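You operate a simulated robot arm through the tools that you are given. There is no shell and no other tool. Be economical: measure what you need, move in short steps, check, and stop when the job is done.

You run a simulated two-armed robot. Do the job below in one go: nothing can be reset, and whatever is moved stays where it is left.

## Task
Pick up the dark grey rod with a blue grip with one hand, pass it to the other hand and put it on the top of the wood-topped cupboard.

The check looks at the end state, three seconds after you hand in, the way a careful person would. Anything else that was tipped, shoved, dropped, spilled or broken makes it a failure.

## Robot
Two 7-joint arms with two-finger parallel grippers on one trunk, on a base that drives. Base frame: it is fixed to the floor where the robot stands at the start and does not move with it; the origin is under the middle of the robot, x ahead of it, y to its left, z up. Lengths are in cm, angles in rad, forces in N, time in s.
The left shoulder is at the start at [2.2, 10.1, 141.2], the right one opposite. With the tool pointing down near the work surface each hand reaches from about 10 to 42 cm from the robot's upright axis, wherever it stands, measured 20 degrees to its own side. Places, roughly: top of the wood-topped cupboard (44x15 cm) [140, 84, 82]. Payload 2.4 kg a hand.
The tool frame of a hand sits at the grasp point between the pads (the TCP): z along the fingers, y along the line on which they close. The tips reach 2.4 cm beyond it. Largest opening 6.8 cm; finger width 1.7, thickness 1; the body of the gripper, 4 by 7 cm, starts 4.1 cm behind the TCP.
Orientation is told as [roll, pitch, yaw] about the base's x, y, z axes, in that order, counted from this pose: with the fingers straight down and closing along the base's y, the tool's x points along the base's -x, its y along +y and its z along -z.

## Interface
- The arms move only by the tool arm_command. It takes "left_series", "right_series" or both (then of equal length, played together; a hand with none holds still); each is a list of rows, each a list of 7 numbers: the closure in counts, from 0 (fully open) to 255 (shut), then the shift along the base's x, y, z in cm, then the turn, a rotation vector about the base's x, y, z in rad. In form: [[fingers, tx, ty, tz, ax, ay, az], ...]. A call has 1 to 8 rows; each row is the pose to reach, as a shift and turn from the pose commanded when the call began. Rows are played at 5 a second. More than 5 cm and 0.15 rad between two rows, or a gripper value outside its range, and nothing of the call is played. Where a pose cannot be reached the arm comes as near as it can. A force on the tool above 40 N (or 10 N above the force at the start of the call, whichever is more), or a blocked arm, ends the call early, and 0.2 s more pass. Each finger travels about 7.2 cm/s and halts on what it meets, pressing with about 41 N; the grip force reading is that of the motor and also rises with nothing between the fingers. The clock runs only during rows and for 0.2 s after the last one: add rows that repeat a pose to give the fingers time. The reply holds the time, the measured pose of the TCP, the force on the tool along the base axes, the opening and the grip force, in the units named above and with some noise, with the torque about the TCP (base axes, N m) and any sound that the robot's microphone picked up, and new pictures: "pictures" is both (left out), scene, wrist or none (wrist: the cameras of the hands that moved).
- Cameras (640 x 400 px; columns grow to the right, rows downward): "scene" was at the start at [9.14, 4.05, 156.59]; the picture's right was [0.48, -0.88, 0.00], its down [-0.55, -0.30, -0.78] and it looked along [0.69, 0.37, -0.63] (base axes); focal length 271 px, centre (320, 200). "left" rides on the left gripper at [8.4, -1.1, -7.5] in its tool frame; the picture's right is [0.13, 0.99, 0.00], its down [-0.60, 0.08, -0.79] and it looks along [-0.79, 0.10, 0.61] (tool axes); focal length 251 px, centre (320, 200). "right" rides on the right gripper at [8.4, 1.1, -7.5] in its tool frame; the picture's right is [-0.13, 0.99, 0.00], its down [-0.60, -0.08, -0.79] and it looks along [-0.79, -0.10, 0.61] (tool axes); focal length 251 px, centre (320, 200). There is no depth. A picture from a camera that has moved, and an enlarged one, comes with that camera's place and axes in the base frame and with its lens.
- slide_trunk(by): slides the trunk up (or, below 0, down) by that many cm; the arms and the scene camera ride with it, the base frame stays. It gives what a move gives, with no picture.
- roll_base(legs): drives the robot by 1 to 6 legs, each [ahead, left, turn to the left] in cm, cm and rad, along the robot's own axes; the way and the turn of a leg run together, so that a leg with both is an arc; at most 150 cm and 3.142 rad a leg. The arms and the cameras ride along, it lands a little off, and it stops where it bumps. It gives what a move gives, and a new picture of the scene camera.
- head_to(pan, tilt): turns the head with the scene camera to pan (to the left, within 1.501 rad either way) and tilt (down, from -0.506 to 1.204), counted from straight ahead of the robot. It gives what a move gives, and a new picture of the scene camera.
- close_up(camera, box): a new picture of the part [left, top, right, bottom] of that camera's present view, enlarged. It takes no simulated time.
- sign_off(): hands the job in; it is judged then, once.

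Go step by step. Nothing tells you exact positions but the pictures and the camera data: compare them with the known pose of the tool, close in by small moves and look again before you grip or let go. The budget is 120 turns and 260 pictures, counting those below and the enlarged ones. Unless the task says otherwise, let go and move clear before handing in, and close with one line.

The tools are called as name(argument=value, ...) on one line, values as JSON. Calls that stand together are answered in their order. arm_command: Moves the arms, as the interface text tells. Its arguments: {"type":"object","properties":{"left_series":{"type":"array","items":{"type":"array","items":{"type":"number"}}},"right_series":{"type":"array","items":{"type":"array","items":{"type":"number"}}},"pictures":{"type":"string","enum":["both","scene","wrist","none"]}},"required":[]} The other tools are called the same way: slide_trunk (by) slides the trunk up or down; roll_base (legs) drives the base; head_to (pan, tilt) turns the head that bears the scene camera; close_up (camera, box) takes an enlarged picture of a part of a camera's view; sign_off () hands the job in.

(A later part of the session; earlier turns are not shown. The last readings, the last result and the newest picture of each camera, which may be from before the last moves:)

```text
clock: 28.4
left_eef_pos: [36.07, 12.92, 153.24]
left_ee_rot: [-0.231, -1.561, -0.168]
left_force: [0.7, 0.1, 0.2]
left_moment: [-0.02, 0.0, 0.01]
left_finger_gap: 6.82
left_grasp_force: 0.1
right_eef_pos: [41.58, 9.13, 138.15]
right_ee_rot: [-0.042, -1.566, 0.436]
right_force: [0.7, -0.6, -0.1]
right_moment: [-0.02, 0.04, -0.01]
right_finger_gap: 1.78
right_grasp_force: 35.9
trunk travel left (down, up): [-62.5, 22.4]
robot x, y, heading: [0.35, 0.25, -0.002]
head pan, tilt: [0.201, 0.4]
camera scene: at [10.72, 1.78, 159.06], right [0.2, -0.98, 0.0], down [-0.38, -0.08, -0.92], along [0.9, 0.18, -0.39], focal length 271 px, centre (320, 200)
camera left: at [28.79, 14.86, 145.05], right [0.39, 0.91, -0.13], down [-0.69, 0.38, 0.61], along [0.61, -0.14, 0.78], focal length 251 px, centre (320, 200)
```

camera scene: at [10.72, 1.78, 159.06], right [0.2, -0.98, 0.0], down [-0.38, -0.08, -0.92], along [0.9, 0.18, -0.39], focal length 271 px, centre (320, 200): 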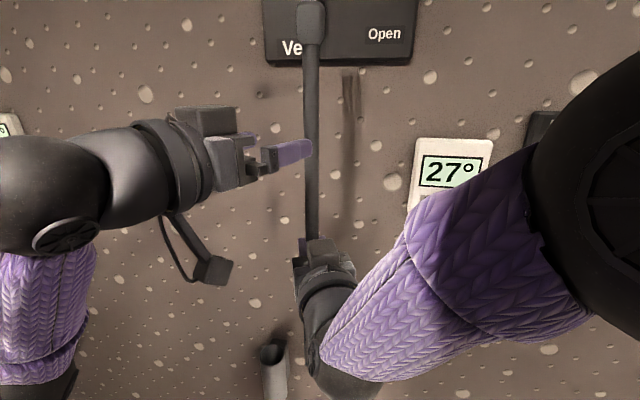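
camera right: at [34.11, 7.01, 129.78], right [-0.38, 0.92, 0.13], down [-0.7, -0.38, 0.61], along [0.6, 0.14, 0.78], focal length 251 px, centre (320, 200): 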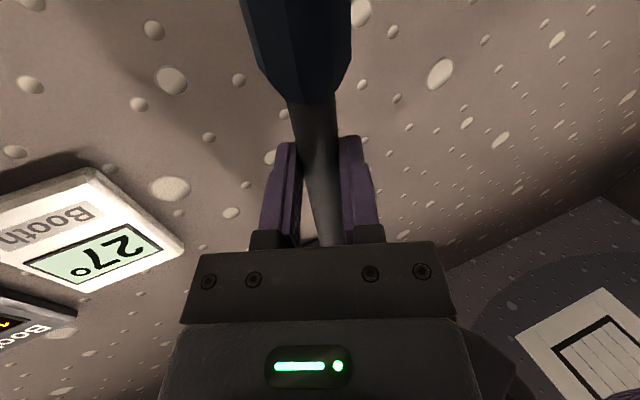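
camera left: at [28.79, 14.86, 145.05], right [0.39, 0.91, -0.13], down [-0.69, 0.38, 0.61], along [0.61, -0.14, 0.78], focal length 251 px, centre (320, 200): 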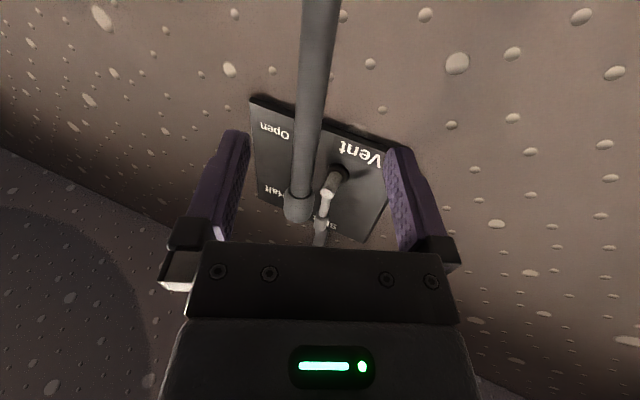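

The right hand holds the rod alone, with no moment, so it is near the balance point. I pull both hands in from the wall, left to the left side.

arm_command(left_series=[[0, -1, 3, 0, 0, 0, 0.1], [0, -1, 6, -1, 0, 0, 0.2], [0, -1, 9, -2, 0, 0, 0.3], [0, -1, 12, -3, 0, 0, 0.4], [0, -1, 14, -4, 0, 0, 0.4], [0, -1, 14, -4, 0, 0, 0.4]], right_series=[[255, 0, 0, 0, 0, 0, 0], [255, -1, -2, 0, 0, 0, -0.1], [255, -2, -5, 0, 0, 0, -0.2], [255, -3, -8, 0, 0, 0, -0.3], [255, -4, -11, 0, 0, 0, -0.4], [255, -4, -11, 0, 0, 0, -0.4]], pictures="none")

head_to(pan=-1.3, tilt=0.35)

head_to(pan=-0.9, tilt=0.35)

```text
clock: 29.8
left_eef_pos: [35.01, 26.89, 149.18]
left_ee_rot: [-0.233, -1.563, 0.234]
left_force: [-0.7, -0.5, 1.4]
left_moment: [0.01, 0.02, -0.01]
left_finger_gap: 6.81
left_grasp_force: 0.1
right_eef_pos: [37.66, -2.11, 138.2]
right_ee_rot: [-0.257, -1.568, 0.255]
right_force: [0.3, 0.2, -0.2]
right_moment: [-0.03, 0.02, 0.03]
right_finger_gap: 1.78
right_grasp_force: 35.8
trunk travel left (down, up): [-62.5, 22.4]
robot x, y, heading: [-0.03, -0.25, 0.002]
head pan, tilt: [0.201, 0.4]
```

```text
clock: 31.4
left_eef_pos: [35.03, 26.8, 149.27]
left_ee_rot: [-0.253, -1.562, 0.252]
left_force: [0.9, -0.6, -0.2]
left_moment: [0.02, 0.02, -0.01]
left_finger_gap: 6.79
left_grasp_force: 0.0
right_eef_pos: [37.55, -2.1, 138.22]
right_ee_rot: [-0.223, -1.566, 0.223]
right_force: [0.4, 0.1, 0.1]
right_moment: [0.0, 0.06, -0.01]
right_finger_gap: 1.75
right_grasp_force: 35.6
trunk travel left (down, up): [-62.5, 22.4]
robot x, y, heading: [0.19, -0.18, -0.002]
head pan, tilt: [-1.3, 0.351]
camera scene: at [4.1, -9.0, 159.52], right [-0.96, -0.27, 0.0], down [-0.09, 0.33, -0.94], along [0.25, -0.9, -0.34], focal length 271 px, centre (320, 200)
```

scene: 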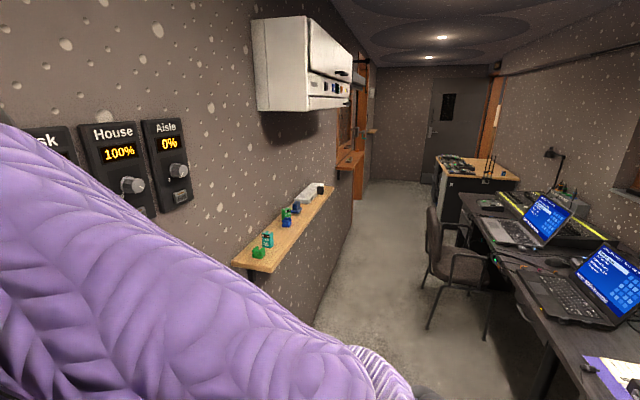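

```text
clock: 32.2
left_eef_pos: [34.92, 26.77, 149.24]
left_ee_rot: [-0.248, -1.562, 0.249]
left_force: [-0.8, 0.6, -0.2]
left_moment: [0.01, 0.01, 0.01]
left_finger_gap: 6.79
left_grasp_force: 0.2
right_eef_pos: [37.66, -2.01, 138.18]
right_ee_rot: [-0.21, -1.567, 0.21]
right_force: [-0.6, 0.0, 0.1]
right_moment: [0.01, 0.0, 0.03]
right_finger_gap: 1.77
right_grasp_force: 36.4
trunk travel left (down, up): [-62.5, 22.4]
robot x, y, heading: [0.18, -0.71, -0.002]
head pan, tilt: [-0.901, 0.351]
camera scene: at [7.38, -7.34, 159.52], right [-0.78, -0.62, 0.0], down [-0.21, 0.27, -0.94], along [0.58, -0.74, -0.34], focal length 271 px, centre (320, 200)
```

scene: 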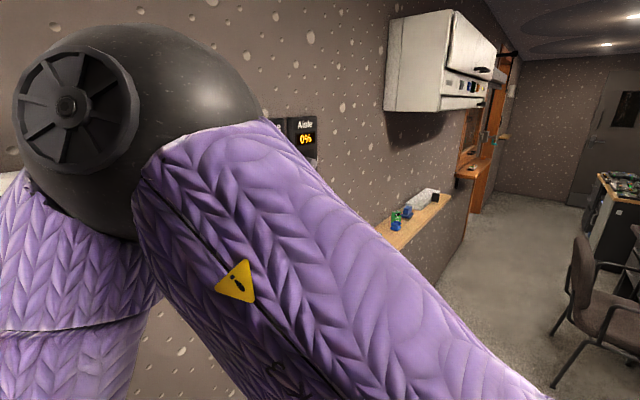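

The rod is secure. The cupboard lies beyond the wall; I look closer at the opening down the corridor.

close_up(camera="scene", box=[430, 30, 640, 230])

head_to(pan=-1.5, tilt=0.5)

head_to(pan=1.5, tilt=0.5)

```text
2.00 times, centred on (535, 130) of scene
camera zoom: at [7.38, -7.34, 159.52], right [-0.78, -0.62, 0.0], down [-0.21, 0.27, -0.94], along [0.58, -0.74, -0.34], focal length 542 px, centre (-110, 340)
```

zoom: 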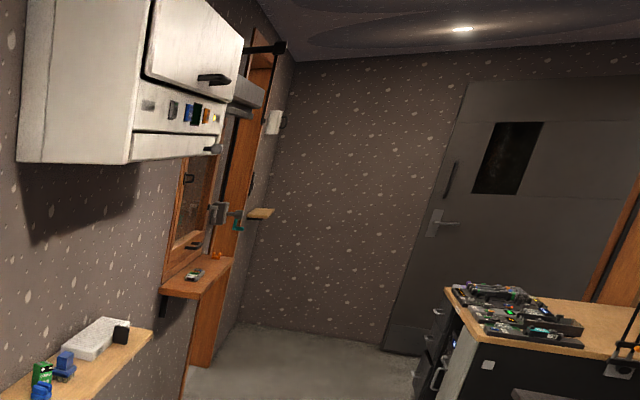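

```text
clock: 33.2
left_eef_pos: [35.08, 26.9, 149.11]
left_ee_rot: [-0.251, -1.561, 0.25]
left_force: [0.8, 0.0, 0.7]
left_moment: [0.02, -0.02, -0.03]
left_finger_gap: 6.8
left_grasp_force: 0.1
right_eef_pos: [37.58, -2.02, 138.1]
right_ee_rot: [-0.2, -1.567, 0.202]
right_force: [0.2, 0.3, 0.3]
right_moment: [-0.04, 0.03, 0.01]
right_finger_gap: 1.78
right_grasp_force: 35.6
trunk travel left (down, up): [-62.5, 22.4]
robot x, y, heading: [-0.05, -0.1, -0.002]
head pan, tilt: [-1.499, 0.499]
camera scene: at [2.26, -9.11, 158.16], right [-1.0, -0.07, 0.0], down [-0.03, 0.48, -0.88], along [0.06, -0.88, -0.48], focal length 271 px, centre (320, 200)
```

scene: 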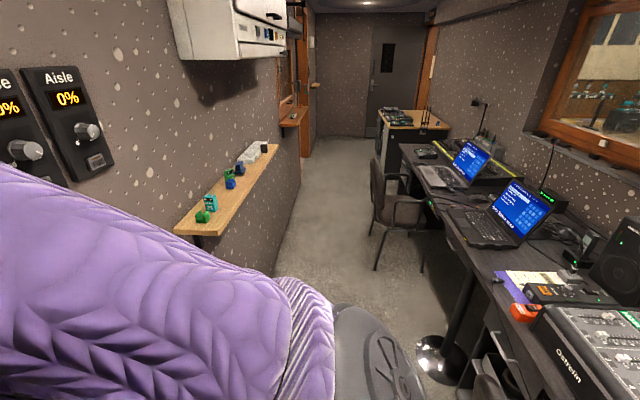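

```text
clock: 35.9
left_eef_pos: [35.07, 26.74, 149.3]
left_ee_rot: [-0.25, -1.562, 0.249]
left_force: [-0.1, -0.1, -0.4]
left_moment: [-0.02, -0.02, 0.02]
left_finger_gap: 6.82
left_grasp_force: 0.0
right_eef_pos: [37.62, -2.05, 138.14]
right_ee_rot: [-0.213, -1.567, 0.214]
right_force: [0.9, -0.5, 0.0]
right_moment: [-0.04, 0.05, -0.01]
right_finger_gap: 1.79
right_grasp_force: 36.1
trunk travel left (down, up): [-62.5, 22.4]
robot x, y, heading: [-0.13, 0.17, 0.003]
head pan, tilt: [1.499, 0.499]
camera scene: at [2.26, 9.04, 158.15], right [1.0, -0.07, 0.0], down [-0.03, -0.48, -0.88], along [0.06, 0.88, -0.48], focal length 271 px, centre (320, 200)
```

scene: 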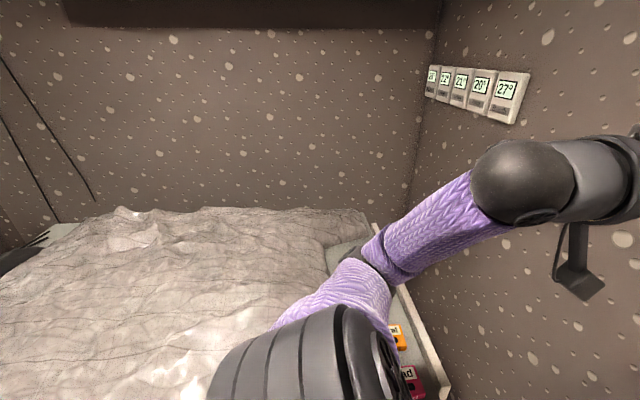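

The way round is an orange-framed doorway some 4 m to the right, along a corridor beside desks. First I fold the left hand back to its compact start pose and check the floor around the base.

arm_command(left_series=[[0, 0, 0.5, -0.5, 0, 0.14, 0], [0, -0.5, 1, -1, 0, 0.28, 0], [0, -1, 1.5, -2, 0, 0.42, 0], [0, -2, 2, -3, 0, 0.56, 0], [0, -3, 2.5, -4, 0, 0.7, 0], [0, -4, 3, -5, 0, 0.84, 0], [0, -5, 3.5, -6, 0, 0.98, 0], [0, -6, 4, -7, 0, 1.12, 0]], pictures="none")

arm_command(left_series=[[0, -1, 0, -0.5, 0, 0.11, 0], [0, -2, 0, -1, 0, 0.22, 0], [0, -3, 0, -1.5, 0, 0.33, 0], [0, -3, 0, -2, 0, 0.45, 0], [0, -3, 0, -2, 0, 0.45, 0]], pictures="none")

head_to(pan=-1.5, tilt=1.15)

head_to(pan=1.5, tilt=1.15)

```text
clock: 37.6
left_eef_pos: [29.06, 30.94, 142.07]
left_ee_rot: [-0.001, -0.439, 0.001]
left_force: [-0.9, -0.8, -0.1]
left_moment: [-0.01, -0.01, 0.02]
left_finger_gap: 6.77
left_grasp_force: 0.0
right_eef_pos: [37.58, -1.92, 138.23]
right_ee_rot: [-0.244, -1.567, 0.245]
right_force: [0.4, -0.4, 0.2]
right_moment: [-0.01, 0.01, -0.01]
right_finger_gap: 1.78
right_grasp_force: 36.4
trunk travel left (down, up): [-62.5, 22.4]
robot x, y, heading: [-0.14, 0.34, -0.004]
head pan, tilt: [1.499, 0.499]
```

```text
clock: 38.9
left_eef_pos: [26.07, 30.87, 140.29]
left_ee_rot: [-0.002, 0.008, 0.003]
left_force: [0.3, -0.3, -0.2]
left_moment: [-0.02, -0.01, 0.03]
left_finger_gap: 6.81
left_grasp_force: 0.1
right_eef_pos: [37.6, -2.08, 138.09]
right_ee_rot: [-0.252, -1.568, 0.253]
right_force: [0.0, 0.1, 0.2]
right_moment: [-0.03, 0.01, 0.01]
right_finger_gap: 1.79
right_grasp_force: 36.6
trunk travel left (down, up): [-62.5, 22.4]
robot x, y, heading: [0.28, 0.15, 0.0]
head pan, tilt: [1.499, 0.499]
```

```text
clock: 41.5
left_eef_pos: [26.13, 30.95, 140.16]
left_ee_rot: [-0.002, 0.008, 0.002]
left_force: [0.1, -0.1, 0.0]
left_moment: [0.04, -0.02, 0.03]
left_finger_gap: 6.8
left_grasp_force: 0.0
right_eef_pos: [37.65, -2.02, 138.19]
right_ee_rot: [-0.232, -1.567, 0.231]
right_force: [0.3, -0.2, 0.5]
right_moment: [-0.01, 0.0, -0.01]
right_finger_gap: 1.77
right_grasp_force: 36.1
trunk travel left (down, up): [-62.5, 22.4]
robot x, y, heading: [0.18, 0.09, 0.0]
head pan, tilt: [-1.499, 1.15]
camera scene: at [2.03, -5.97, 153.07], right [-1.0, -0.07, 0.0], down [-0.07, 0.91, -0.41], along [0.03, -0.41, -0.91], focal length 271 px, centre (320, 200)
```

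scene: 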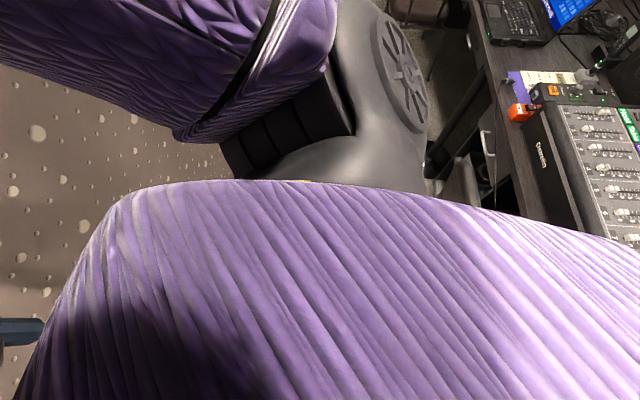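

```text
clock: 44.0
left_eef_pos: [26.09, 30.94, 140.26]
left_ee_rot: [-0.001, 0.008, 0.002]
left_force: [0.5, -0.6, -0.2]
left_moment: [0.02, -0.01, -0.01]
left_finger_gap: 6.79
left_grasp_force: 0.0
right_eef_pos: [37.6, -1.98, 138.18]
right_ee_rot: [-0.232, -1.567, 0.231]
right_force: [0.3, 0.1, 0.2]
right_moment: [-0.02, 0.02, 0.01]
right_finger_gap: 1.81
right_grasp_force: 35.8
trunk travel left (down, up): [-62.5, 22.4]
robot x, y, heading: [0.1, 0.04, 0.002]
head pan, tilt: [1.499, 1.15]
camera scene: at [2.03, 5.91, 153.07], right [1.0, -0.07, 0.0], down [-0.07, -0.91, -0.41], along [0.03, 0.41, -0.91], focal length 271 px, centre (320, 200)
```

scene: 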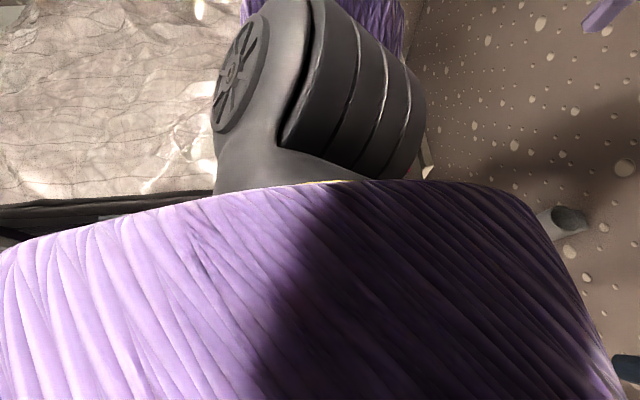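

The corridor is about 118 cm wide at the desks. I back off the wall a little so the elbows clear it, then turn right in two steps.

roll_base(legs=[[-10, 0, 0]])

head_to(pan=0.0, tilt=0.3)

roll_base(legs=[[0, 0, -0.8]])

```text
clock: 45.2
left_eef_pos: [16.29, 30.91, 140.33]
left_ee_rot: [0.0, 0.007, 0.002]
left_force: [-0.3, 0.0, -0.3]
left_moment: [-0.01, -0.01, -0.03]
left_finger_gap: 6.79
left_grasp_force: 0.0
right_eef_pos: [27.63, -1.92, 138.21]
right_ee_rot: [-0.29, -1.568, 0.292]
right_force: [-0.6, -0.3, 0.1]
right_moment: [-0.02, 0.06, 0.03]
right_finger_gap: 1.77
right_grasp_force: 35.6
trunk travel left (down, up): [-62.5, 22.4]
robot x, y, heading: [-9.51, 0.37, 0.003]
head pan, tilt: [1.499, 1.15]
camera scene: at [-7.89, 5.91, 153.07], right [1.0, -0.07, 0.0], down [-0.06, -0.91, -0.41], along [0.03, 0.41, -0.91], focal length 271 px, centre (320, 200)
```

scene: 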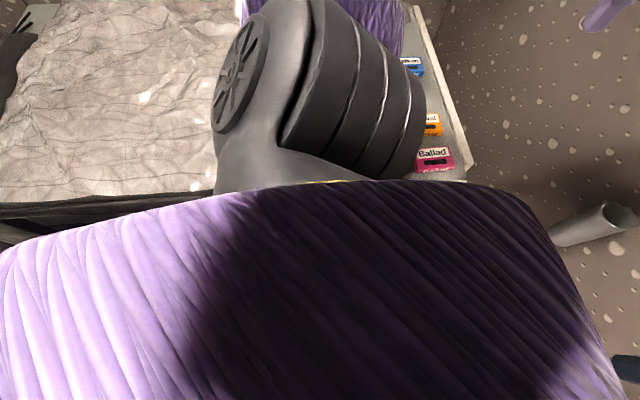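

```text
clock: 46.8
left_eef_pos: [16.3, 30.9, 140.22]
left_ee_rot: [0.0, 0.009, 0.004]
left_force: [-0.3, -0.8, -0.6]
left_moment: [0.02, -0.03, 0.05]
left_finger_gap: 6.83
left_grasp_force: 0.0
right_eef_pos: [27.87, -1.98, 138.23]
right_ee_rot: [-0.225, -1.568, 0.227]
right_force: [-0.2, -0.7, -0.4]
right_moment: [0.04, 0.06, 0.01]
right_finger_gap: 1.79
right_grasp_force: 36.1
trunk travel left (down, up): [-62.5, 22.4]
robot x, y, heading: [-10.14, -0.04, 0.002]
head pan, tilt: [0.0, 0.3]
camera scene: at [1.15, -0.02, 159.99], right [0.0, -1.0, 0.0], down [-0.3, 0.0, -0.96], along [0.96, 0.0, -0.3], focal length 271 px, centre (320, 200)
```

scene: 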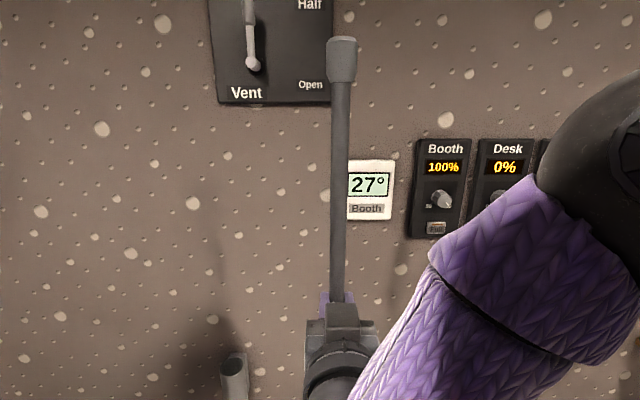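

```text
clock: 49.3
left_eef_pos: [30.65, 2.93, 140.32]
left_ee_rot: [0.001, 0.009, -0.794]
left_force: [0.4, -0.1, 0.1]
left_moment: [0.0, 0.04, 0.02]
left_finger_gap: 6.81
left_grasp_force: 0.1
right_eef_pos: [15.01, -28.28, 138.19]
right_ee_rot: [-0.176, -1.566, -0.618]
right_force: [0.5, 0.5, -0.7]
right_moment: [0.05, -0.01, -0.04]
right_finger_gap: 1.79
right_grasp_force: 35.9
trunk travel left (down, up): [-62.5, 22.4]
robot x, y, heading: [-9.77, 0.12, -0.79]
head pan, tilt: [0.0, 0.3]
camera scene: at [-2.04, -7.67, 159.99], right [-0.71, -0.7, 0.0], down [-0.21, 0.21, -0.96], along [0.67, -0.68, -0.3], focal length 271 px, centre (320, 200)
```

scene: 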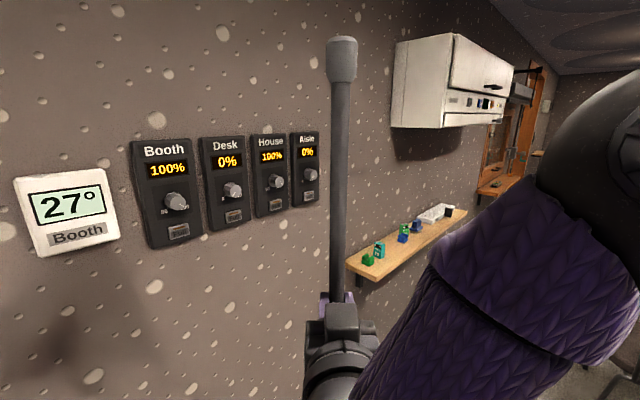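

Turning the rest of the way to look down the corridor.

roll_base(legs=[[0, 0, -0.78]])

head_to(pan=0.3, tilt=0.45)

```text
clock: 51.8
left_eef_pos: [20.64, -26.66, 140.33]
left_ee_rot: [0.0, 0.01, -1.587]
left_force: [0.0, -0.2, -0.2]
left_moment: [0.05, 0.03, 0.01]
left_finger_gap: 6.81
left_grasp_force: 0.2
right_eef_pos: [-12.51, -37.55, 138.17]
right_ee_rot: [-0.174, -1.567, -1.413]
right_force: [-0.4, -1.0, 0.0]
right_moment: [0.05, 0.01, -0.02]
right_finger_gap: 1.77
right_grasp_force: 36.2
trunk travel left (down, up): [-62.5, 22.4]
robot x, y, heading: [-9.84, -0.15, -1.586]
head pan, tilt: [0.0, 0.3]
camera scene: at [-9.7, -10.72, 159.99], right [-1.0, 0.02, 0.0], down [0.01, 0.3, -0.96], along [-0.02, -0.95, -0.3], focal length 271 px, centre (320, 200)
```

scene: 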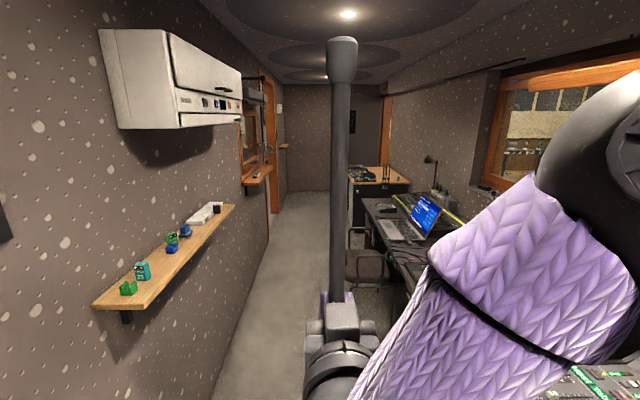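

```text
clock: 52.6
left_eef_pos: [20.6, -26.7, 140.29]
left_ee_rot: [0.0, 0.01, -1.587]
left_force: [0.1, 0.2, -0.7]
left_moment: [0.01, -0.04, 0.0]
left_finger_gap: 6.8
left_grasp_force: 0.1
right_eef_pos: [-12.41, -37.67, 138.14]
right_ee_rot: [-0.202, -1.567, -1.386]
right_force: [0.1, 0.4, -0.5]
right_moment: [0.03, 0.02, 0.01]
right_finger_gap: 1.8
right_grasp_force: 36.2
trunk travel left (down, up): [-62.5, 22.4]
robot x, y, heading: [-9.33, 0.22, -1.588]
head pan, tilt: [0.3, 0.45]
camera scene: at [-6.97, -10.21, 158.6], right [-0.96, -0.28, 0.0], down [-0.12, 0.42, -0.9], along [0.25, -0.86, -0.44], focal length 271 px, centre (320, 200)
```

scene: 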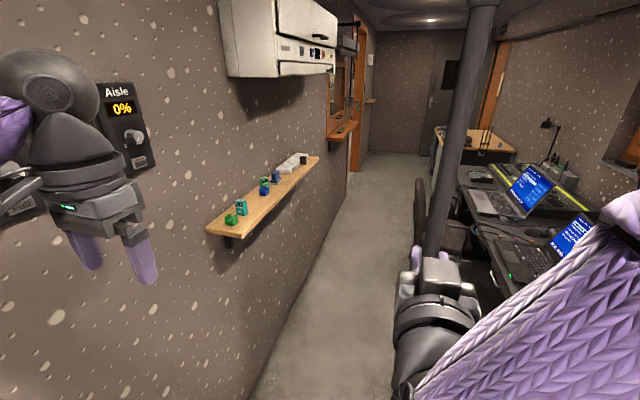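

The doorway starts at about y −340 in the left wall; a wall cabinet (to x 32, z over 156), a shelf (to x 41, z 107) and a chair (x about −25) narrow the corridor. I check how far my left elbow sticks out.

head_to(pan=1.2, tilt=0.3)

head_to(pan=-1.2, tilt=0.3)

```text
clock: 53.8
left_eef_pos: [20.69, -26.74, 140.23]
left_ee_rot: [0.0, 0.009, -1.586]
left_force: [0.1, 0.8, -0.4]
left_moment: [-0.03, -0.02, 0.0]
left_finger_gap: 6.83
left_grasp_force: 0.0
right_eef_pos: [-12.43, -37.56, 138.21]
right_ee_rot: [-0.208, -1.568, -1.381]
right_force: [0.1, -0.1, 0.4]
right_moment: [0.02, 0.0, 0.01]
right_finger_gap: 1.82
right_grasp_force: 36.2
trunk travel left (down, up): [-62.5, 22.4]
robot x, y, heading: [-9.64, -0.25, -1.589]
head pan, tilt: [1.201, 0.3]
camera scene: at [-0.88, -4.92, 159.99], right [-0.38, -0.93, 0.0], down [-0.27, 0.11, -0.96], along [0.88, -0.36, -0.3], focal length 271 px, centre (320, 200)
```

scene: 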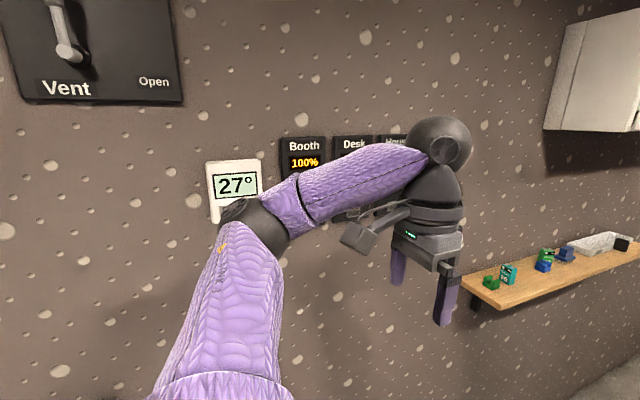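

```text
clock: 56.0
left_eef_pos: [20.67, -26.7, 140.29]
left_ee_rot: [0.001, 0.008, -1.587]
left_force: [0.7, 0.3, -0.4]
left_moment: [0.03, 0.0, 0.0]
left_finger_gap: 6.8
left_grasp_force: 0.0
right_eef_pos: [-12.37, -37.53, 138.22]
right_ee_rot: [-0.206, -1.567, -1.382]
right_force: [-0.1, -0.8, -0.5]
right_moment: [0.03, -0.01, -0.01]
right_finger_gap: 1.82
right_grasp_force: 35.6
trunk travel left (down, up): [-62.5, 22.4]
robot x, y, heading: [-9.71, -0.2, -1.591]
head pan, tilt: [-1.201, 0.3]
camera scene: at [-18.28, -4.6, 159.99], right [-0.35, 0.94, 0.0], down [0.28, 0.1, -0.96], along [-0.9, -0.33, -0.3], focal length 271 px, centre (320, 200)
```

scene: 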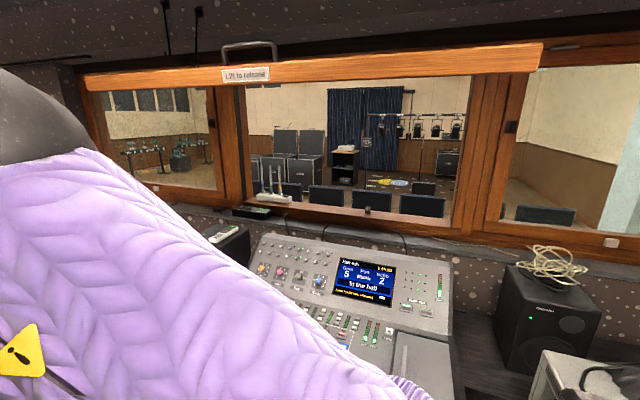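

Left elbow reaches about 45 cm out to the side. I lower the trunk 12 cm so the arms pass between shelf and cabinet, tuck the left hand in slightly, and drive ahead a bit.

slide_trunk(by=-12)

arm_command(left_series=[[0, -2, -1, 0, 0, 0, 0], [0, -4, -2, 0, 0, 0, 0], [0, -6, -3, 0, 0, 0, 0], [0, -8, -4, 0, 0, 0, 0], [0, -8, -4, 0, 0, 0, 0]], pictures="none")

head_to(pan=-0.25, tilt=0.6)

roll_base(legs=[[40, 5, 0]])

```text
clock: 57.5
left_eef_pos: [20.56, -26.62, 128.28]
left_ee_rot: [-0.002, 0.009, -1.586]
left_force: [-0.5, -0.4, -0.6]
left_moment: [0.01, 0.02, -0.02]
left_finger_gap: 6.79
left_grasp_force: 0.1
right_eef_pos: [-12.68, -37.47, 126.12]
right_ee_rot: [-0.287, -1.566, -1.301]
right_force: [0.1, 0.2, 0.2]
right_moment: [0.05, -0.01, 0.02]
right_finger_gap: 1.77
right_grasp_force: 36.2
trunk travel left (down, up): [-50.5, 34.4]
robot x, y, heading: [-9.95, 0.01, -1.592]
head pan, tilt: [-1.201, 0.3]
```

```text
clock: 58.7
left_eef_pos: [12.47, -30.65, 128.28]
left_ee_rot: [-0.003, 0.009, -1.586]
left_force: [0.9, 0.7, 1.1]
left_moment: [-0.01, -0.01, 0.01]
left_finger_gap: 6.79
left_grasp_force: 0.1
right_eef_pos: [-12.44, -37.58, 126.1]
right_ee_rot: [-0.252, -1.565, -1.335]
right_force: [-0.3, 0.4, 0.1]
right_moment: [0.0, 0.02, 0.0]
right_finger_gap: 1.78
right_grasp_force: 35.8
trunk travel left (down, up): [-50.5, 34.4]
robot x, y, heading: [-9.76, 0.24, -1.589]
head pan, tilt: [-1.201, 0.3]
```

```text
clock: 59.9
left_eef_pos: [12.67, -30.74, 128.25]
left_ee_rot: [0.0, 0.009, -1.587]
left_force: [-0.3, -0.3, 0.4]
left_moment: [0.02, -0.01, -0.01]
left_finger_gap: 6.81
left_grasp_force: 0.1
right_eef_pos: [-12.51, -37.58, 126.21]
right_ee_rot: [-0.205, -1.567, -1.384]
right_force: [-0.6, -0.2, -0.6]
right_moment: [0.02, 0.0, 0.02]
right_finger_gap: 1.78
right_grasp_force: 35.9
trunk travel left (down, up): [-50.5, 34.4]
robot x, y, heading: [-10.32, -0.3, -1.586]
head pan, tilt: [-0.25, 0.6]
camera scene: at [-11.88, -10.59, 145.22], right [-0.96, 0.27, 0.0], down [0.15, 0.54, -0.83], along [-0.22, -0.8, -0.56], focal length 271 px, centre (320, 200)
```

scene: 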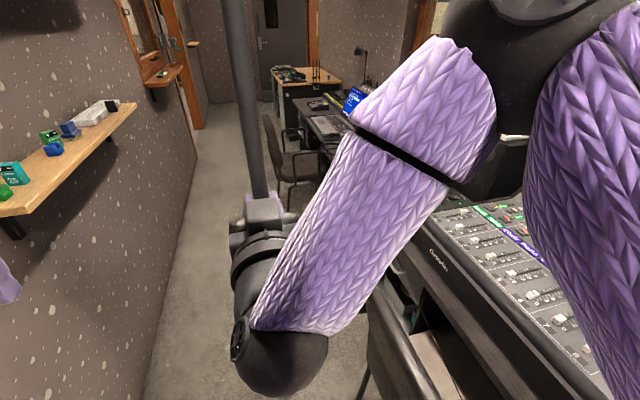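

```text
clock: 62.4
left_eef_pos: [16.89, -70.24, 128.27]
left_ee_rot: [0.0, 0.008, -1.584]
left_force: [1.1, -0.4, -0.5]
left_moment: [0.01, -0.02, -0.01]
left_finger_gap: 6.77
left_grasp_force: 0.0
right_eef_pos: [-8.21, -77.2, 126.2]
right_ee_rot: [-0.198, -1.567, -1.388]
right_force: [-0.5, -0.3, -0.3]
right_moment: [0.07, 0.01, 0.0]
right_finger_gap: 1.79
right_grasp_force: 36.1
trunk travel left (down, up): [-50.5, 34.4]
robot x, y, heading: [-5.46, -39.63, -1.587]
head pan, tilt: [-0.25, 0.6]
camera scene: at [-7.61, -50.28, 145.21], right [-0.96, 0.26, 0.0], down [0.15, 0.55, -0.82], along [-0.22, -0.8, -0.57], focal length 271 px, centre (320, 200)
```

scene: 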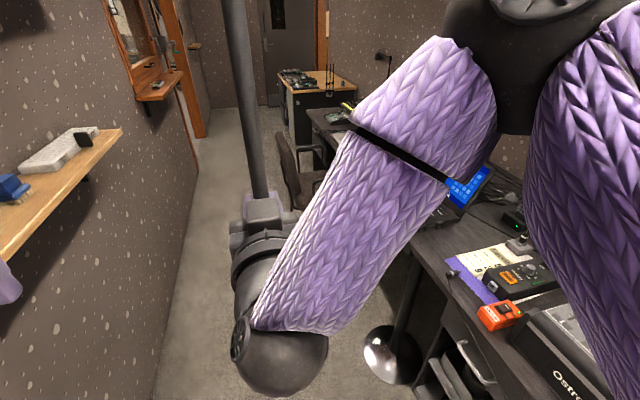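

Going well. I check the left elbow clearance with the tucked pose.

head_to(pan=1.2, tilt=0.4)

head_to(pan=0.6, tilt=0.8)

```text
clock: 64.0
left_eef_pos: [16.96, -70.19, 128.28]
left_ee_rot: [0.0, 0.008, -1.587]
left_force: [-0.6, 0.8, -0.2]
left_moment: [0.0, 0.01, 0.02]
left_finger_gap: 6.77
left_grasp_force: 0.1
right_eef_pos: [-8.11, -77.11, 126.13]
right_ee_rot: [-0.22, -1.569, -1.366]
right_force: [0.7, -0.3, 0.0]
right_moment: [0.03, 0.02, 0.0]
right_finger_gap: 1.77
right_grasp_force: 36.0
trunk travel left (down, up): [-50.5, 34.4]
robot x, y, heading: [-5.17, -39.73, -1.588]
head pan, tilt: [1.201, 0.4]
camera scene: at [3.28, -45.17, 147.04], right [-0.38, -0.93, 0.0], down [-0.36, 0.15, -0.92], along [0.85, -0.35, -0.39], focal length 271 px, centre (320, 200)
```

scene: 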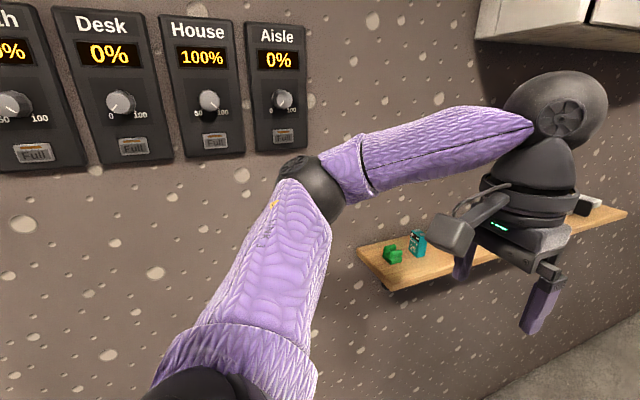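

```text
clock: 65.0
left_eef_pos: [16.8, -70.14, 128.1]
left_ee_rot: [-0.001, 0.009, -1.585]
left_force: [-0.5, -0.3, 0.2]
left_moment: [-0.01, 0.0, 0.03]
left_finger_gap: 6.81
left_grasp_force: 0.0
right_eef_pos: [-8.15, -77.16, 126.2]
right_ee_rot: [-0.234, -1.567, -1.353]
right_force: [-1.1, -0.3, -1.0]
right_moment: [0.03, 0.01, 0.01]
right_finger_gap: 1.78
right_grasp_force: 36.1
trunk travel left (down, up): [-50.5, 34.4]
robot x, y, heading: [-5.91, -39.73, -1.589]
head pan, tilt: [0.6, 0.799]
camera scene: at [-0.84, -48.41, 143.53], right [-0.83, -0.55, 0.0], down [-0.4, 0.6, -0.7], along [0.39, -0.58, -0.72], focal length 271 px, centre (320, 200)
```

scene: 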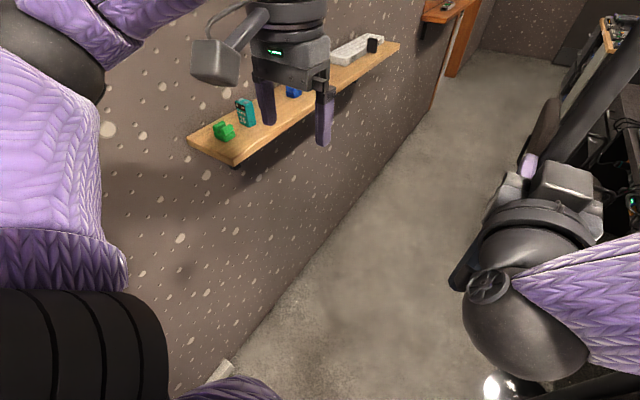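

The elbow sticks out ~48 cm to the left, too much for the pass between chair and wall. I stretch the left arm forward (fingers ahead) so its elbow comes in.

arm_command(left_series=[[0, 0, -1.5, 0, -0.14, 0, 0], [0, 0, -3, 0, -0.28, 0, 0], [0, -1, -5, 0, -0.42, 0, 0], [0, -2, -7, 0, -0.56, 0, 0], [0, -3, -9, 0, -0.7, 0, 0], [0, -3, -11, 0, -0.84, 0, 0], [0, -3, -13, 0, -0.98, 0, 0], [0, -3, -15, 0, -1.12, 0, 0]], pictures="none")

arm_command(left_series=[[0, 0, -2, 0, -0.11, 0, 0], [0, 0, -4, 0, -0.22, 0, 0], [0, 0, -6.5, 0, -0.33, 0, 0], [0, 0, -9, 0, -0.44, 0, 0], [0, 0, -12, 0, -0.44, 0, 0], [0, 0, -15, 0, -0.44, 0, 0], [0, 0, -15, 0, -0.44, 0, 0]], pictures="scene")

head_to(pan=1.1, tilt=0.5)

```text
clock: 66.8
left_eef_pos: [13.83, -85.27, 128.26]
left_ee_rot: [0.028, -1.114, -1.602]
left_force: [0.2, -0.1, -0.2]
left_moment: [0.03, -0.04, -0.03]
left_finger_gap: 6.79
left_grasp_force: 0.1
right_eef_pos: [-8.17, -77.25, 126.1]
right_ee_rot: [-0.213, -1.567, -1.37]
right_force: [-0.7, 0.1, -0.4]
right_moment: [0.01, -0.02, 0.02]
right_finger_gap: 1.76
right_grasp_force: 36.1
trunk travel left (down, up): [-50.5, 34.4]
robot x, y, heading: [-5.61, -39.74, -1.582]
head pan, tilt: [0.6, 0.799]
```

```text
clock: 68.3
left_eef_pos: [13.7, -100.37, 128.47]
left_ee_rot: [0.62, -1.547, -2.191]
left_force: [-0.2, -0.5, -0.1]
left_moment: [0.0, 0.01, -0.02]
left_finger_gap: 6.8
left_grasp_force: 0.0
right_eef_pos: [-8.11, -77.07, 126.19]
right_ee_rot: [-0.242, -1.567, -1.341]
right_force: [-0.2, 0.1, -0.9]
right_moment: [0.03, 0.01, 0.01]
right_finger_gap: 1.76
right_grasp_force: 36.3
trunk travel left (down, up): [-50.5, 34.4]
robot x, y, heading: [-5.78, -39.87, -1.587]
head pan, tilt: [0.6, 0.799]
camera scene: at [-0.84, -48.4, 143.53], right [-0.83, -0.55, 0.0], down [-0.4, 0.6, -0.7], along [0.38, -0.58, -0.72], focal length 271 px, centre (320, 200)
```

scene: 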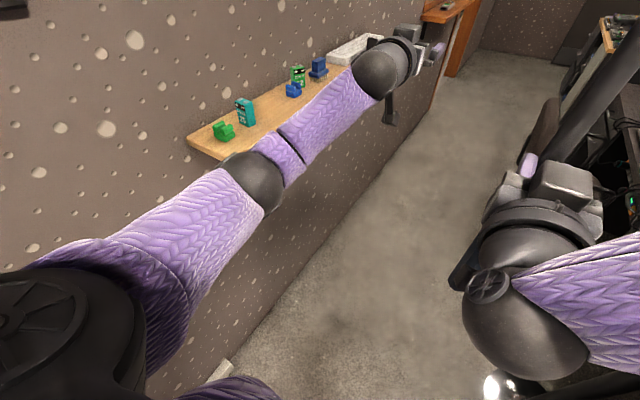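

```text
clock: 69.3
left_eef_pos: [13.56, -100.28, 128.36]
left_ee_rot: [0.6, -1.548, -2.169]
left_force: [0.3, -0.3, -0.7]
left_moment: [-0.01, 0.03, -0.01]
left_finger_gap: 6.8
left_grasp_force: 0.1
right_eef_pos: [-8.12, -77.2, 126.21]
right_ee_rot: [-0.208, -1.569, -1.379]
right_force: [-0.1, 0.6, -0.2]
right_moment: [0.02, -0.02, 0.02]
right_finger_gap: 1.78
right_grasp_force: 36.0
trunk travel left (down, up): [-50.5, 34.4]
robot x, y, heading: [-5.51, -39.62, -1.586]
head pan, tilt: [1.1, 0.499]
camera scene: at [2.73, -45.96, 146.12], right [-0.47, -0.88, 0.0], down [-0.42, 0.23, -0.88], along [0.78, -0.41, -0.48], focal length 271 px, centre (320, 200)
```

scene: 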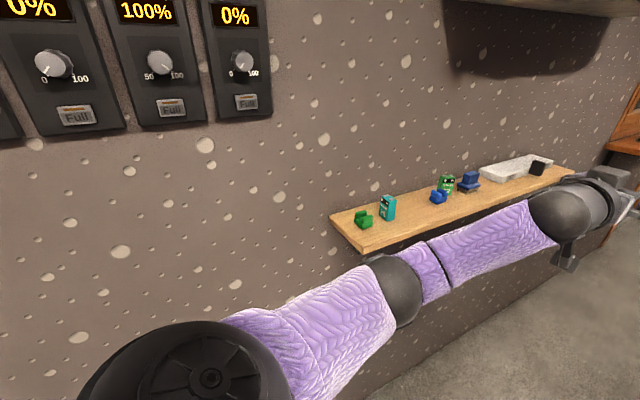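

Elbow now in front, only ~28 cm out. I shift towards x about 10 while driving ahead, looking forward.

head_to(pan=-0.1, tilt=0.75)

roll_base(legs=[[50, 15, 0.015]])

```text
clock: 70.7
left_eef_pos: [13.7, -100.42, 128.44]
left_ee_rot: [0.599, -1.548, -2.17]
left_force: [-0.8, -0.1, -0.1]
left_moment: [0.0, -0.04, -0.01]
left_finger_gap: 6.82
left_grasp_force: 0.0
right_eef_pos: [-8.15, -77.14, 126.2]
right_ee_rot: [-0.216, -1.568, -1.37]
right_force: [-0.2, -1.5, 0.3]
right_moment: [0.01, 0.01, -0.03]
right_finger_gap: 1.76
right_grasp_force: 36.2
trunk travel left (down, up): [-50.5, 34.4]
robot x, y, heading: [-6.15, -39.73, -1.587]
head pan, tilt: [-0.099, 0.75]
camera scene: at [-6.25, -49.92, 143.93], right [-0.99, 0.11, 0.0], down [0.08, 0.68, -0.73], along [-0.08, -0.73, -0.68], focal length 271 px, centre (320, 200)
```

scene: 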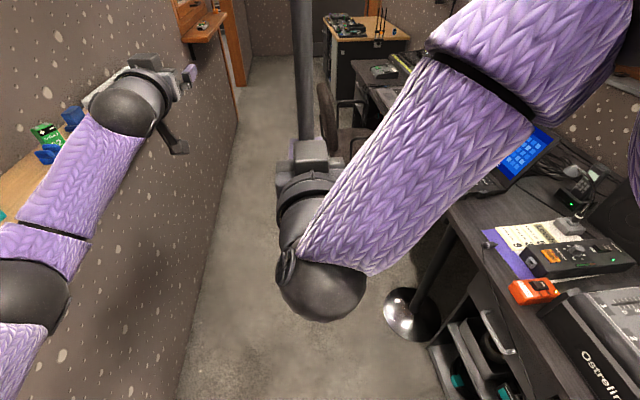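

```text
clock: 73.7
left_eef_pos: [28.27, -150.65, 128.3]
left_ee_rot: [0.585, -1.546, -2.152]
left_force: [0.1, 0.1, 0.3]
left_moment: [-0.01, -0.01, 0.0]
left_finger_gap: 6.79
left_grasp_force: 0.1
right_eef_pos: [6.29, -127.67, 126.08]
right_ee_rot: [-0.213, -1.568, -1.371]
right_force: [0.4, 0.0, -0.1]
right_moment: [0.05, 0.0, 0.02]
right_finger_gap: 1.81
right_grasp_force: 35.7
trunk travel left (down, up): [-50.5, 34.4]
robot x, y, heading: [8.71, -89.81, -1.583]
head pan, tilt: [-0.099, 0.75]
camera scene: at [8.12, -100.4, 143.92], right [-0.99, 0.11, 0.0], down [0.08, 0.68, -0.73], along [-0.08, -0.73, -0.68], focal length 271 px, centre (320, 200)
```

scene: 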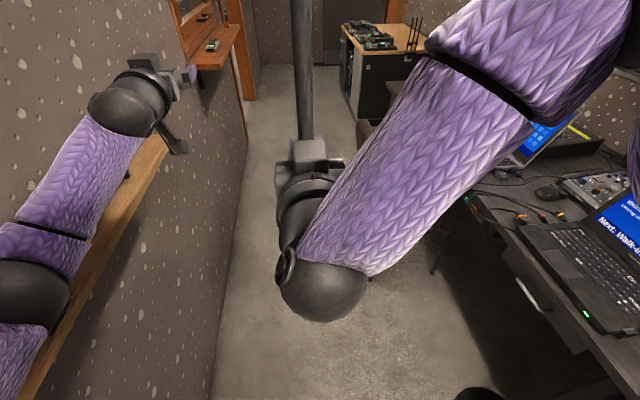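

Robot at x 9, y −90. I look for the chair behind the right arm before passing.

head_to(pan=-0.75, tilt=0.9)

head_to(pan=0.9, tilt=0.7)

close_up(camera="right", box=[0, 0, 640, 400])

```text
clock: 74.8
left_eef_pos: [28.27, -150.7, 128.39]
left_ee_rot: [0.596, -1.548, -2.165]
left_force: [-0.3, 1.0, 0.5]
left_moment: [-0.05, 0.02, -0.02]
left_finger_gap: 6.78
left_grasp_force: 0.1
right_eef_pos: [6.25, -127.73, 125.98]
right_ee_rot: [-0.21, -1.568, -1.373]
right_force: [-0.6, 0.6, -0.5]
right_moment: [0.06, -0.01, 0.0]
right_finger_gap: 1.77
right_grasp_force: 36.3
trunk travel left (down, up): [-50.5, 34.4]
robot x, y, heading: [8.65, -89.97, -1.585]
head pan, tilt: [-0.75, 0.901]
camera scene: at [3.82, -97.58, 142.74], right [-0.72, 0.69, 0.0], down [0.54, 0.57, -0.62], along [-0.43, -0.45, -0.78], focal length 271 px, centre (320, 200)
```

scene: 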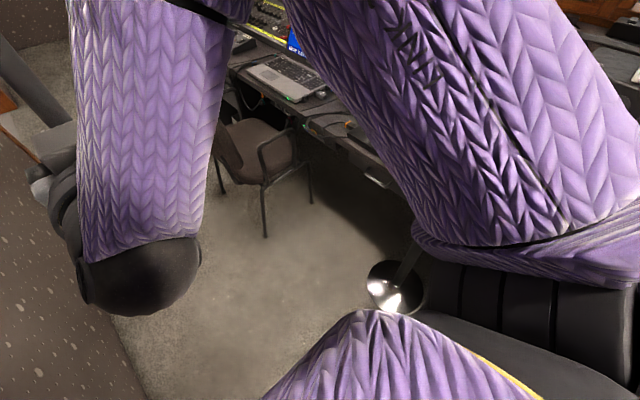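

```text
clock: 76.5
left_eef_pos: [28.17, -150.71, 128.35]
left_ee_rot: [0.597, -1.547, -2.164]
left_force: [0.6, 0.1, -0.3]
left_moment: [-0.01, 0.01, -0.01]
left_finger_gap: 6.79
left_grasp_force: 0.1
right_eef_pos: [6.3, -127.56, 126.21]
right_ee_rot: [-0.211, -1.567, -1.371]
right_force: [0.6, -0.5, 0.3]
right_moment: [0.04, 0.0, 0.01]
right_finger_gap: 1.76
right_grasp_force: 35.7
trunk travel left (down, up): [-50.5, 34.4]
robot x, y, heading: [8.7, -90.26, -1.584]
head pan, tilt: [0.901, 0.7]
camera scene: at [15.62, -97.47, 144.35], right [-0.63, -0.78, 0.0], down [-0.5, 0.41, -0.76], along [0.59, -0.48, -0.64], focal length 271 px, centre (320, 200)
```

scene: 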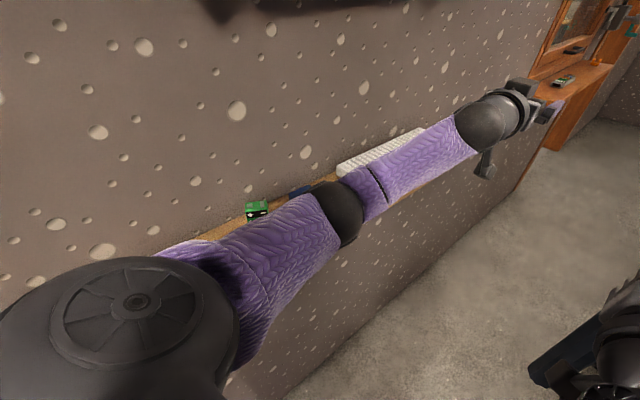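

```text
1.00 times, centred on (320, 200) of right (not enlarged: the box is as wide or as high as the picture)
camera zoom: at [7.46, -120.22, 117.74], right [0.99, -0.01, 0.13], down [-0.07, 0.79, 0.61], along [-0.11, -0.61, 0.78], focal length 251 px, centre (320, 200)
```

zoom: 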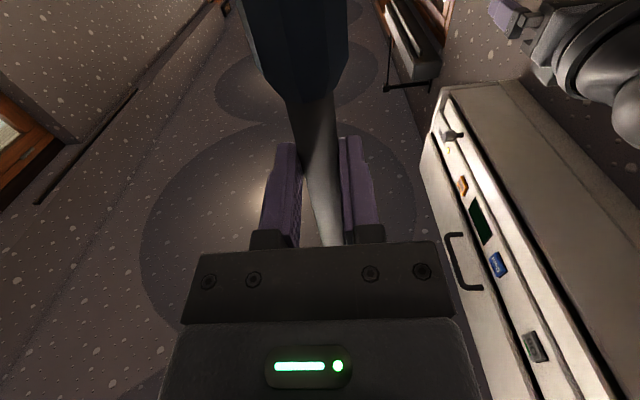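

Chair legs are at x about −28, so that side is fine, but my left elbow (z about 120) passes just above the shelf edge; I raise the trunk 8 cm, then drive on past.

slide_trunk(by=8)

head_to(pan=0.2, tilt=0.6)

roll_base(legs=[[70, -1, 0]])

```text
clock: 77.6
left_eef_pos: [28.28, -150.67, 136.37]
left_ee_rot: [0.577, -1.546, -2.142]
left_force: [0.3, -0.3, -0.2]
left_moment: [0.0, -0.01, -0.01]
left_finger_gap: 6.82
left_grasp_force: 0.1
right_eef_pos: [6.25, -127.5, 134.11]
right_ee_rot: [-0.08, -1.566, -1.502]
right_force: [-0.4, 0.0, -0.3]
right_moment: [0.03, -0.02, 0.01]
right_finger_gap: 1.75
right_grasp_force: 35.8
trunk travel left (down, up): [-58.5, 26.4]
robot x, y, heading: [8.91, -90.23, -1.583]
head pan, tilt: [0.901, 0.7]
```

```text
clock: 78.7
left_eef_pos: [28.32, -150.64, 136.4]
left_ee_rot: [0.6, -1.548, -2.168]
left_force: [-0.1, -0.4, 0.8]
left_moment: [-0.01, -0.01, -0.01]
left_finger_gap: 6.8
left_grasp_force: 0.1
right_eef_pos: [6.24, -127.68, 134.25]
right_ee_rot: [-0.207, -1.568, -1.372]
right_force: [0.0, 0.2, 0.1]
right_moment: [0.03, -0.01, 0.0]
right_finger_gap: 1.75
right_grasp_force: 36.4
trunk travel left (down, up): [-58.5, 26.4]
robot x, y, heading: [8.84, -90.04, -1.583]
head pan, tilt: [0.201, 0.6]
camera scene: at [10.7, -100.27, 153.23], right [-0.98, -0.19, 0.0], down [-0.11, 0.56, -0.82], along [0.16, -0.81, -0.57], focal length 271 px, centre (320, 200)
```

scene: 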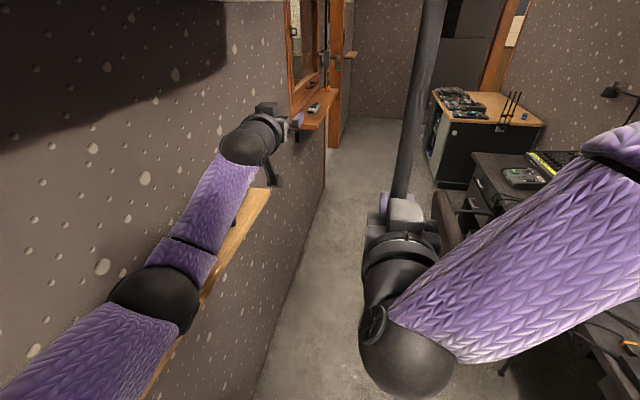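

```text
clock: 82.5
left_eef_pos: [26.24, -220.98, 136.41]
left_ee_rot: [0.592, -1.547, -2.161]
left_force: [0.0, 0.2, -0.1]
left_moment: [-0.01, 0.01, 0.01]
left_finger_gap: 6.83
left_grasp_force: 0.1
right_eef_pos: [4.22, -197.76, 134.23]
right_ee_rot: [-0.176, -1.565, -1.41]
right_force: [-1.0, -0.7, 0.9]
right_moment: [0.01, 0.0, -0.03]
right_finger_gap: 1.78
right_grasp_force: 36.6
trunk travel left (down, up): [-58.5, 26.4]
robot x, y, heading: [7.04, -159.96, -1.582]
head pan, tilt: [0.201, 0.6]
camera scene: at [8.75, -170.46, 153.23], right [-0.98, -0.19, 0.0], down [-0.1, 0.56, -0.82], along [0.15, -0.81, -0.57], focal length 271 px, centre (320, 200)
```

scene: 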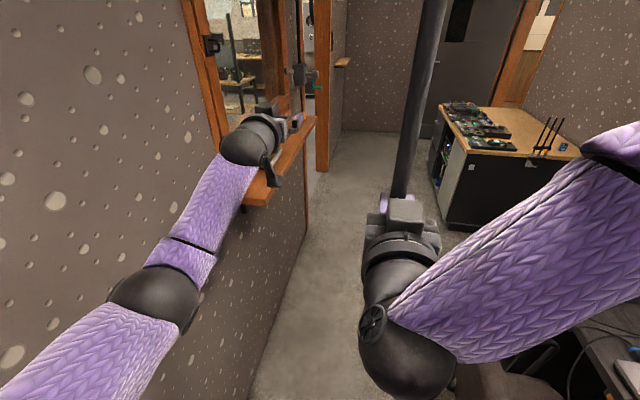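

Past the chair's start; the window and ledge are at left. A closer look at items near my left hand's path and the doorway.

close_up(camera="scene", box=[170, 0, 380, 210])

head_to(pan=0.75, tilt=0.3)

```text
1.90 times, centred on (275, 105) of scene
camera zoom: at [8.75, -170.46, 153.23], right [-0.98, -0.19, 0.0], down [-0.1, 0.56, -0.82], along [0.15, -0.81, -0.57], focal length 516 px, centre (406, 381)
```

zoom: 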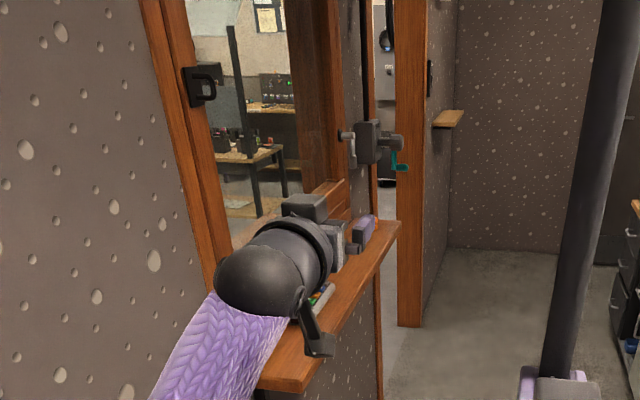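

```text
clock: 83.5
left_eef_pos: [26.16, -220.92, 136.37]
left_ee_rot: [0.601, -1.548, -2.168]
left_force: [0.2, -0.2, 0.1]
left_moment: [0.0, 0.01, -0.02]
left_finger_gap: 6.8
left_grasp_force: 0.0
right_eef_pos: [4.26, -197.75, 134.12]
right_ee_rot: [-0.197, -1.566, -1.389]
right_force: [0.1, -0.1, -0.7]
right_moment: [0.04, -0.03, 0.0]
right_finger_gap: 1.77
right_grasp_force: 35.8
trunk travel left (down, up): [-58.5, 26.4]
robot x, y, heading: [7.04, -160.32, -1.586]
head pan, tilt: [0.75, 0.3]
camera scene: at [13.38, -168.65, 155.98], right [-0.74, -0.67, 0.0], down [-0.2, 0.22, -0.95], along [0.64, -0.71, -0.3], focal length 271 px, centre (320, 200)
```

scene: 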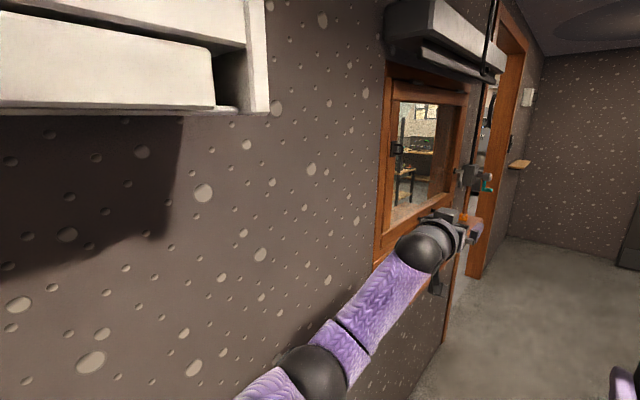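

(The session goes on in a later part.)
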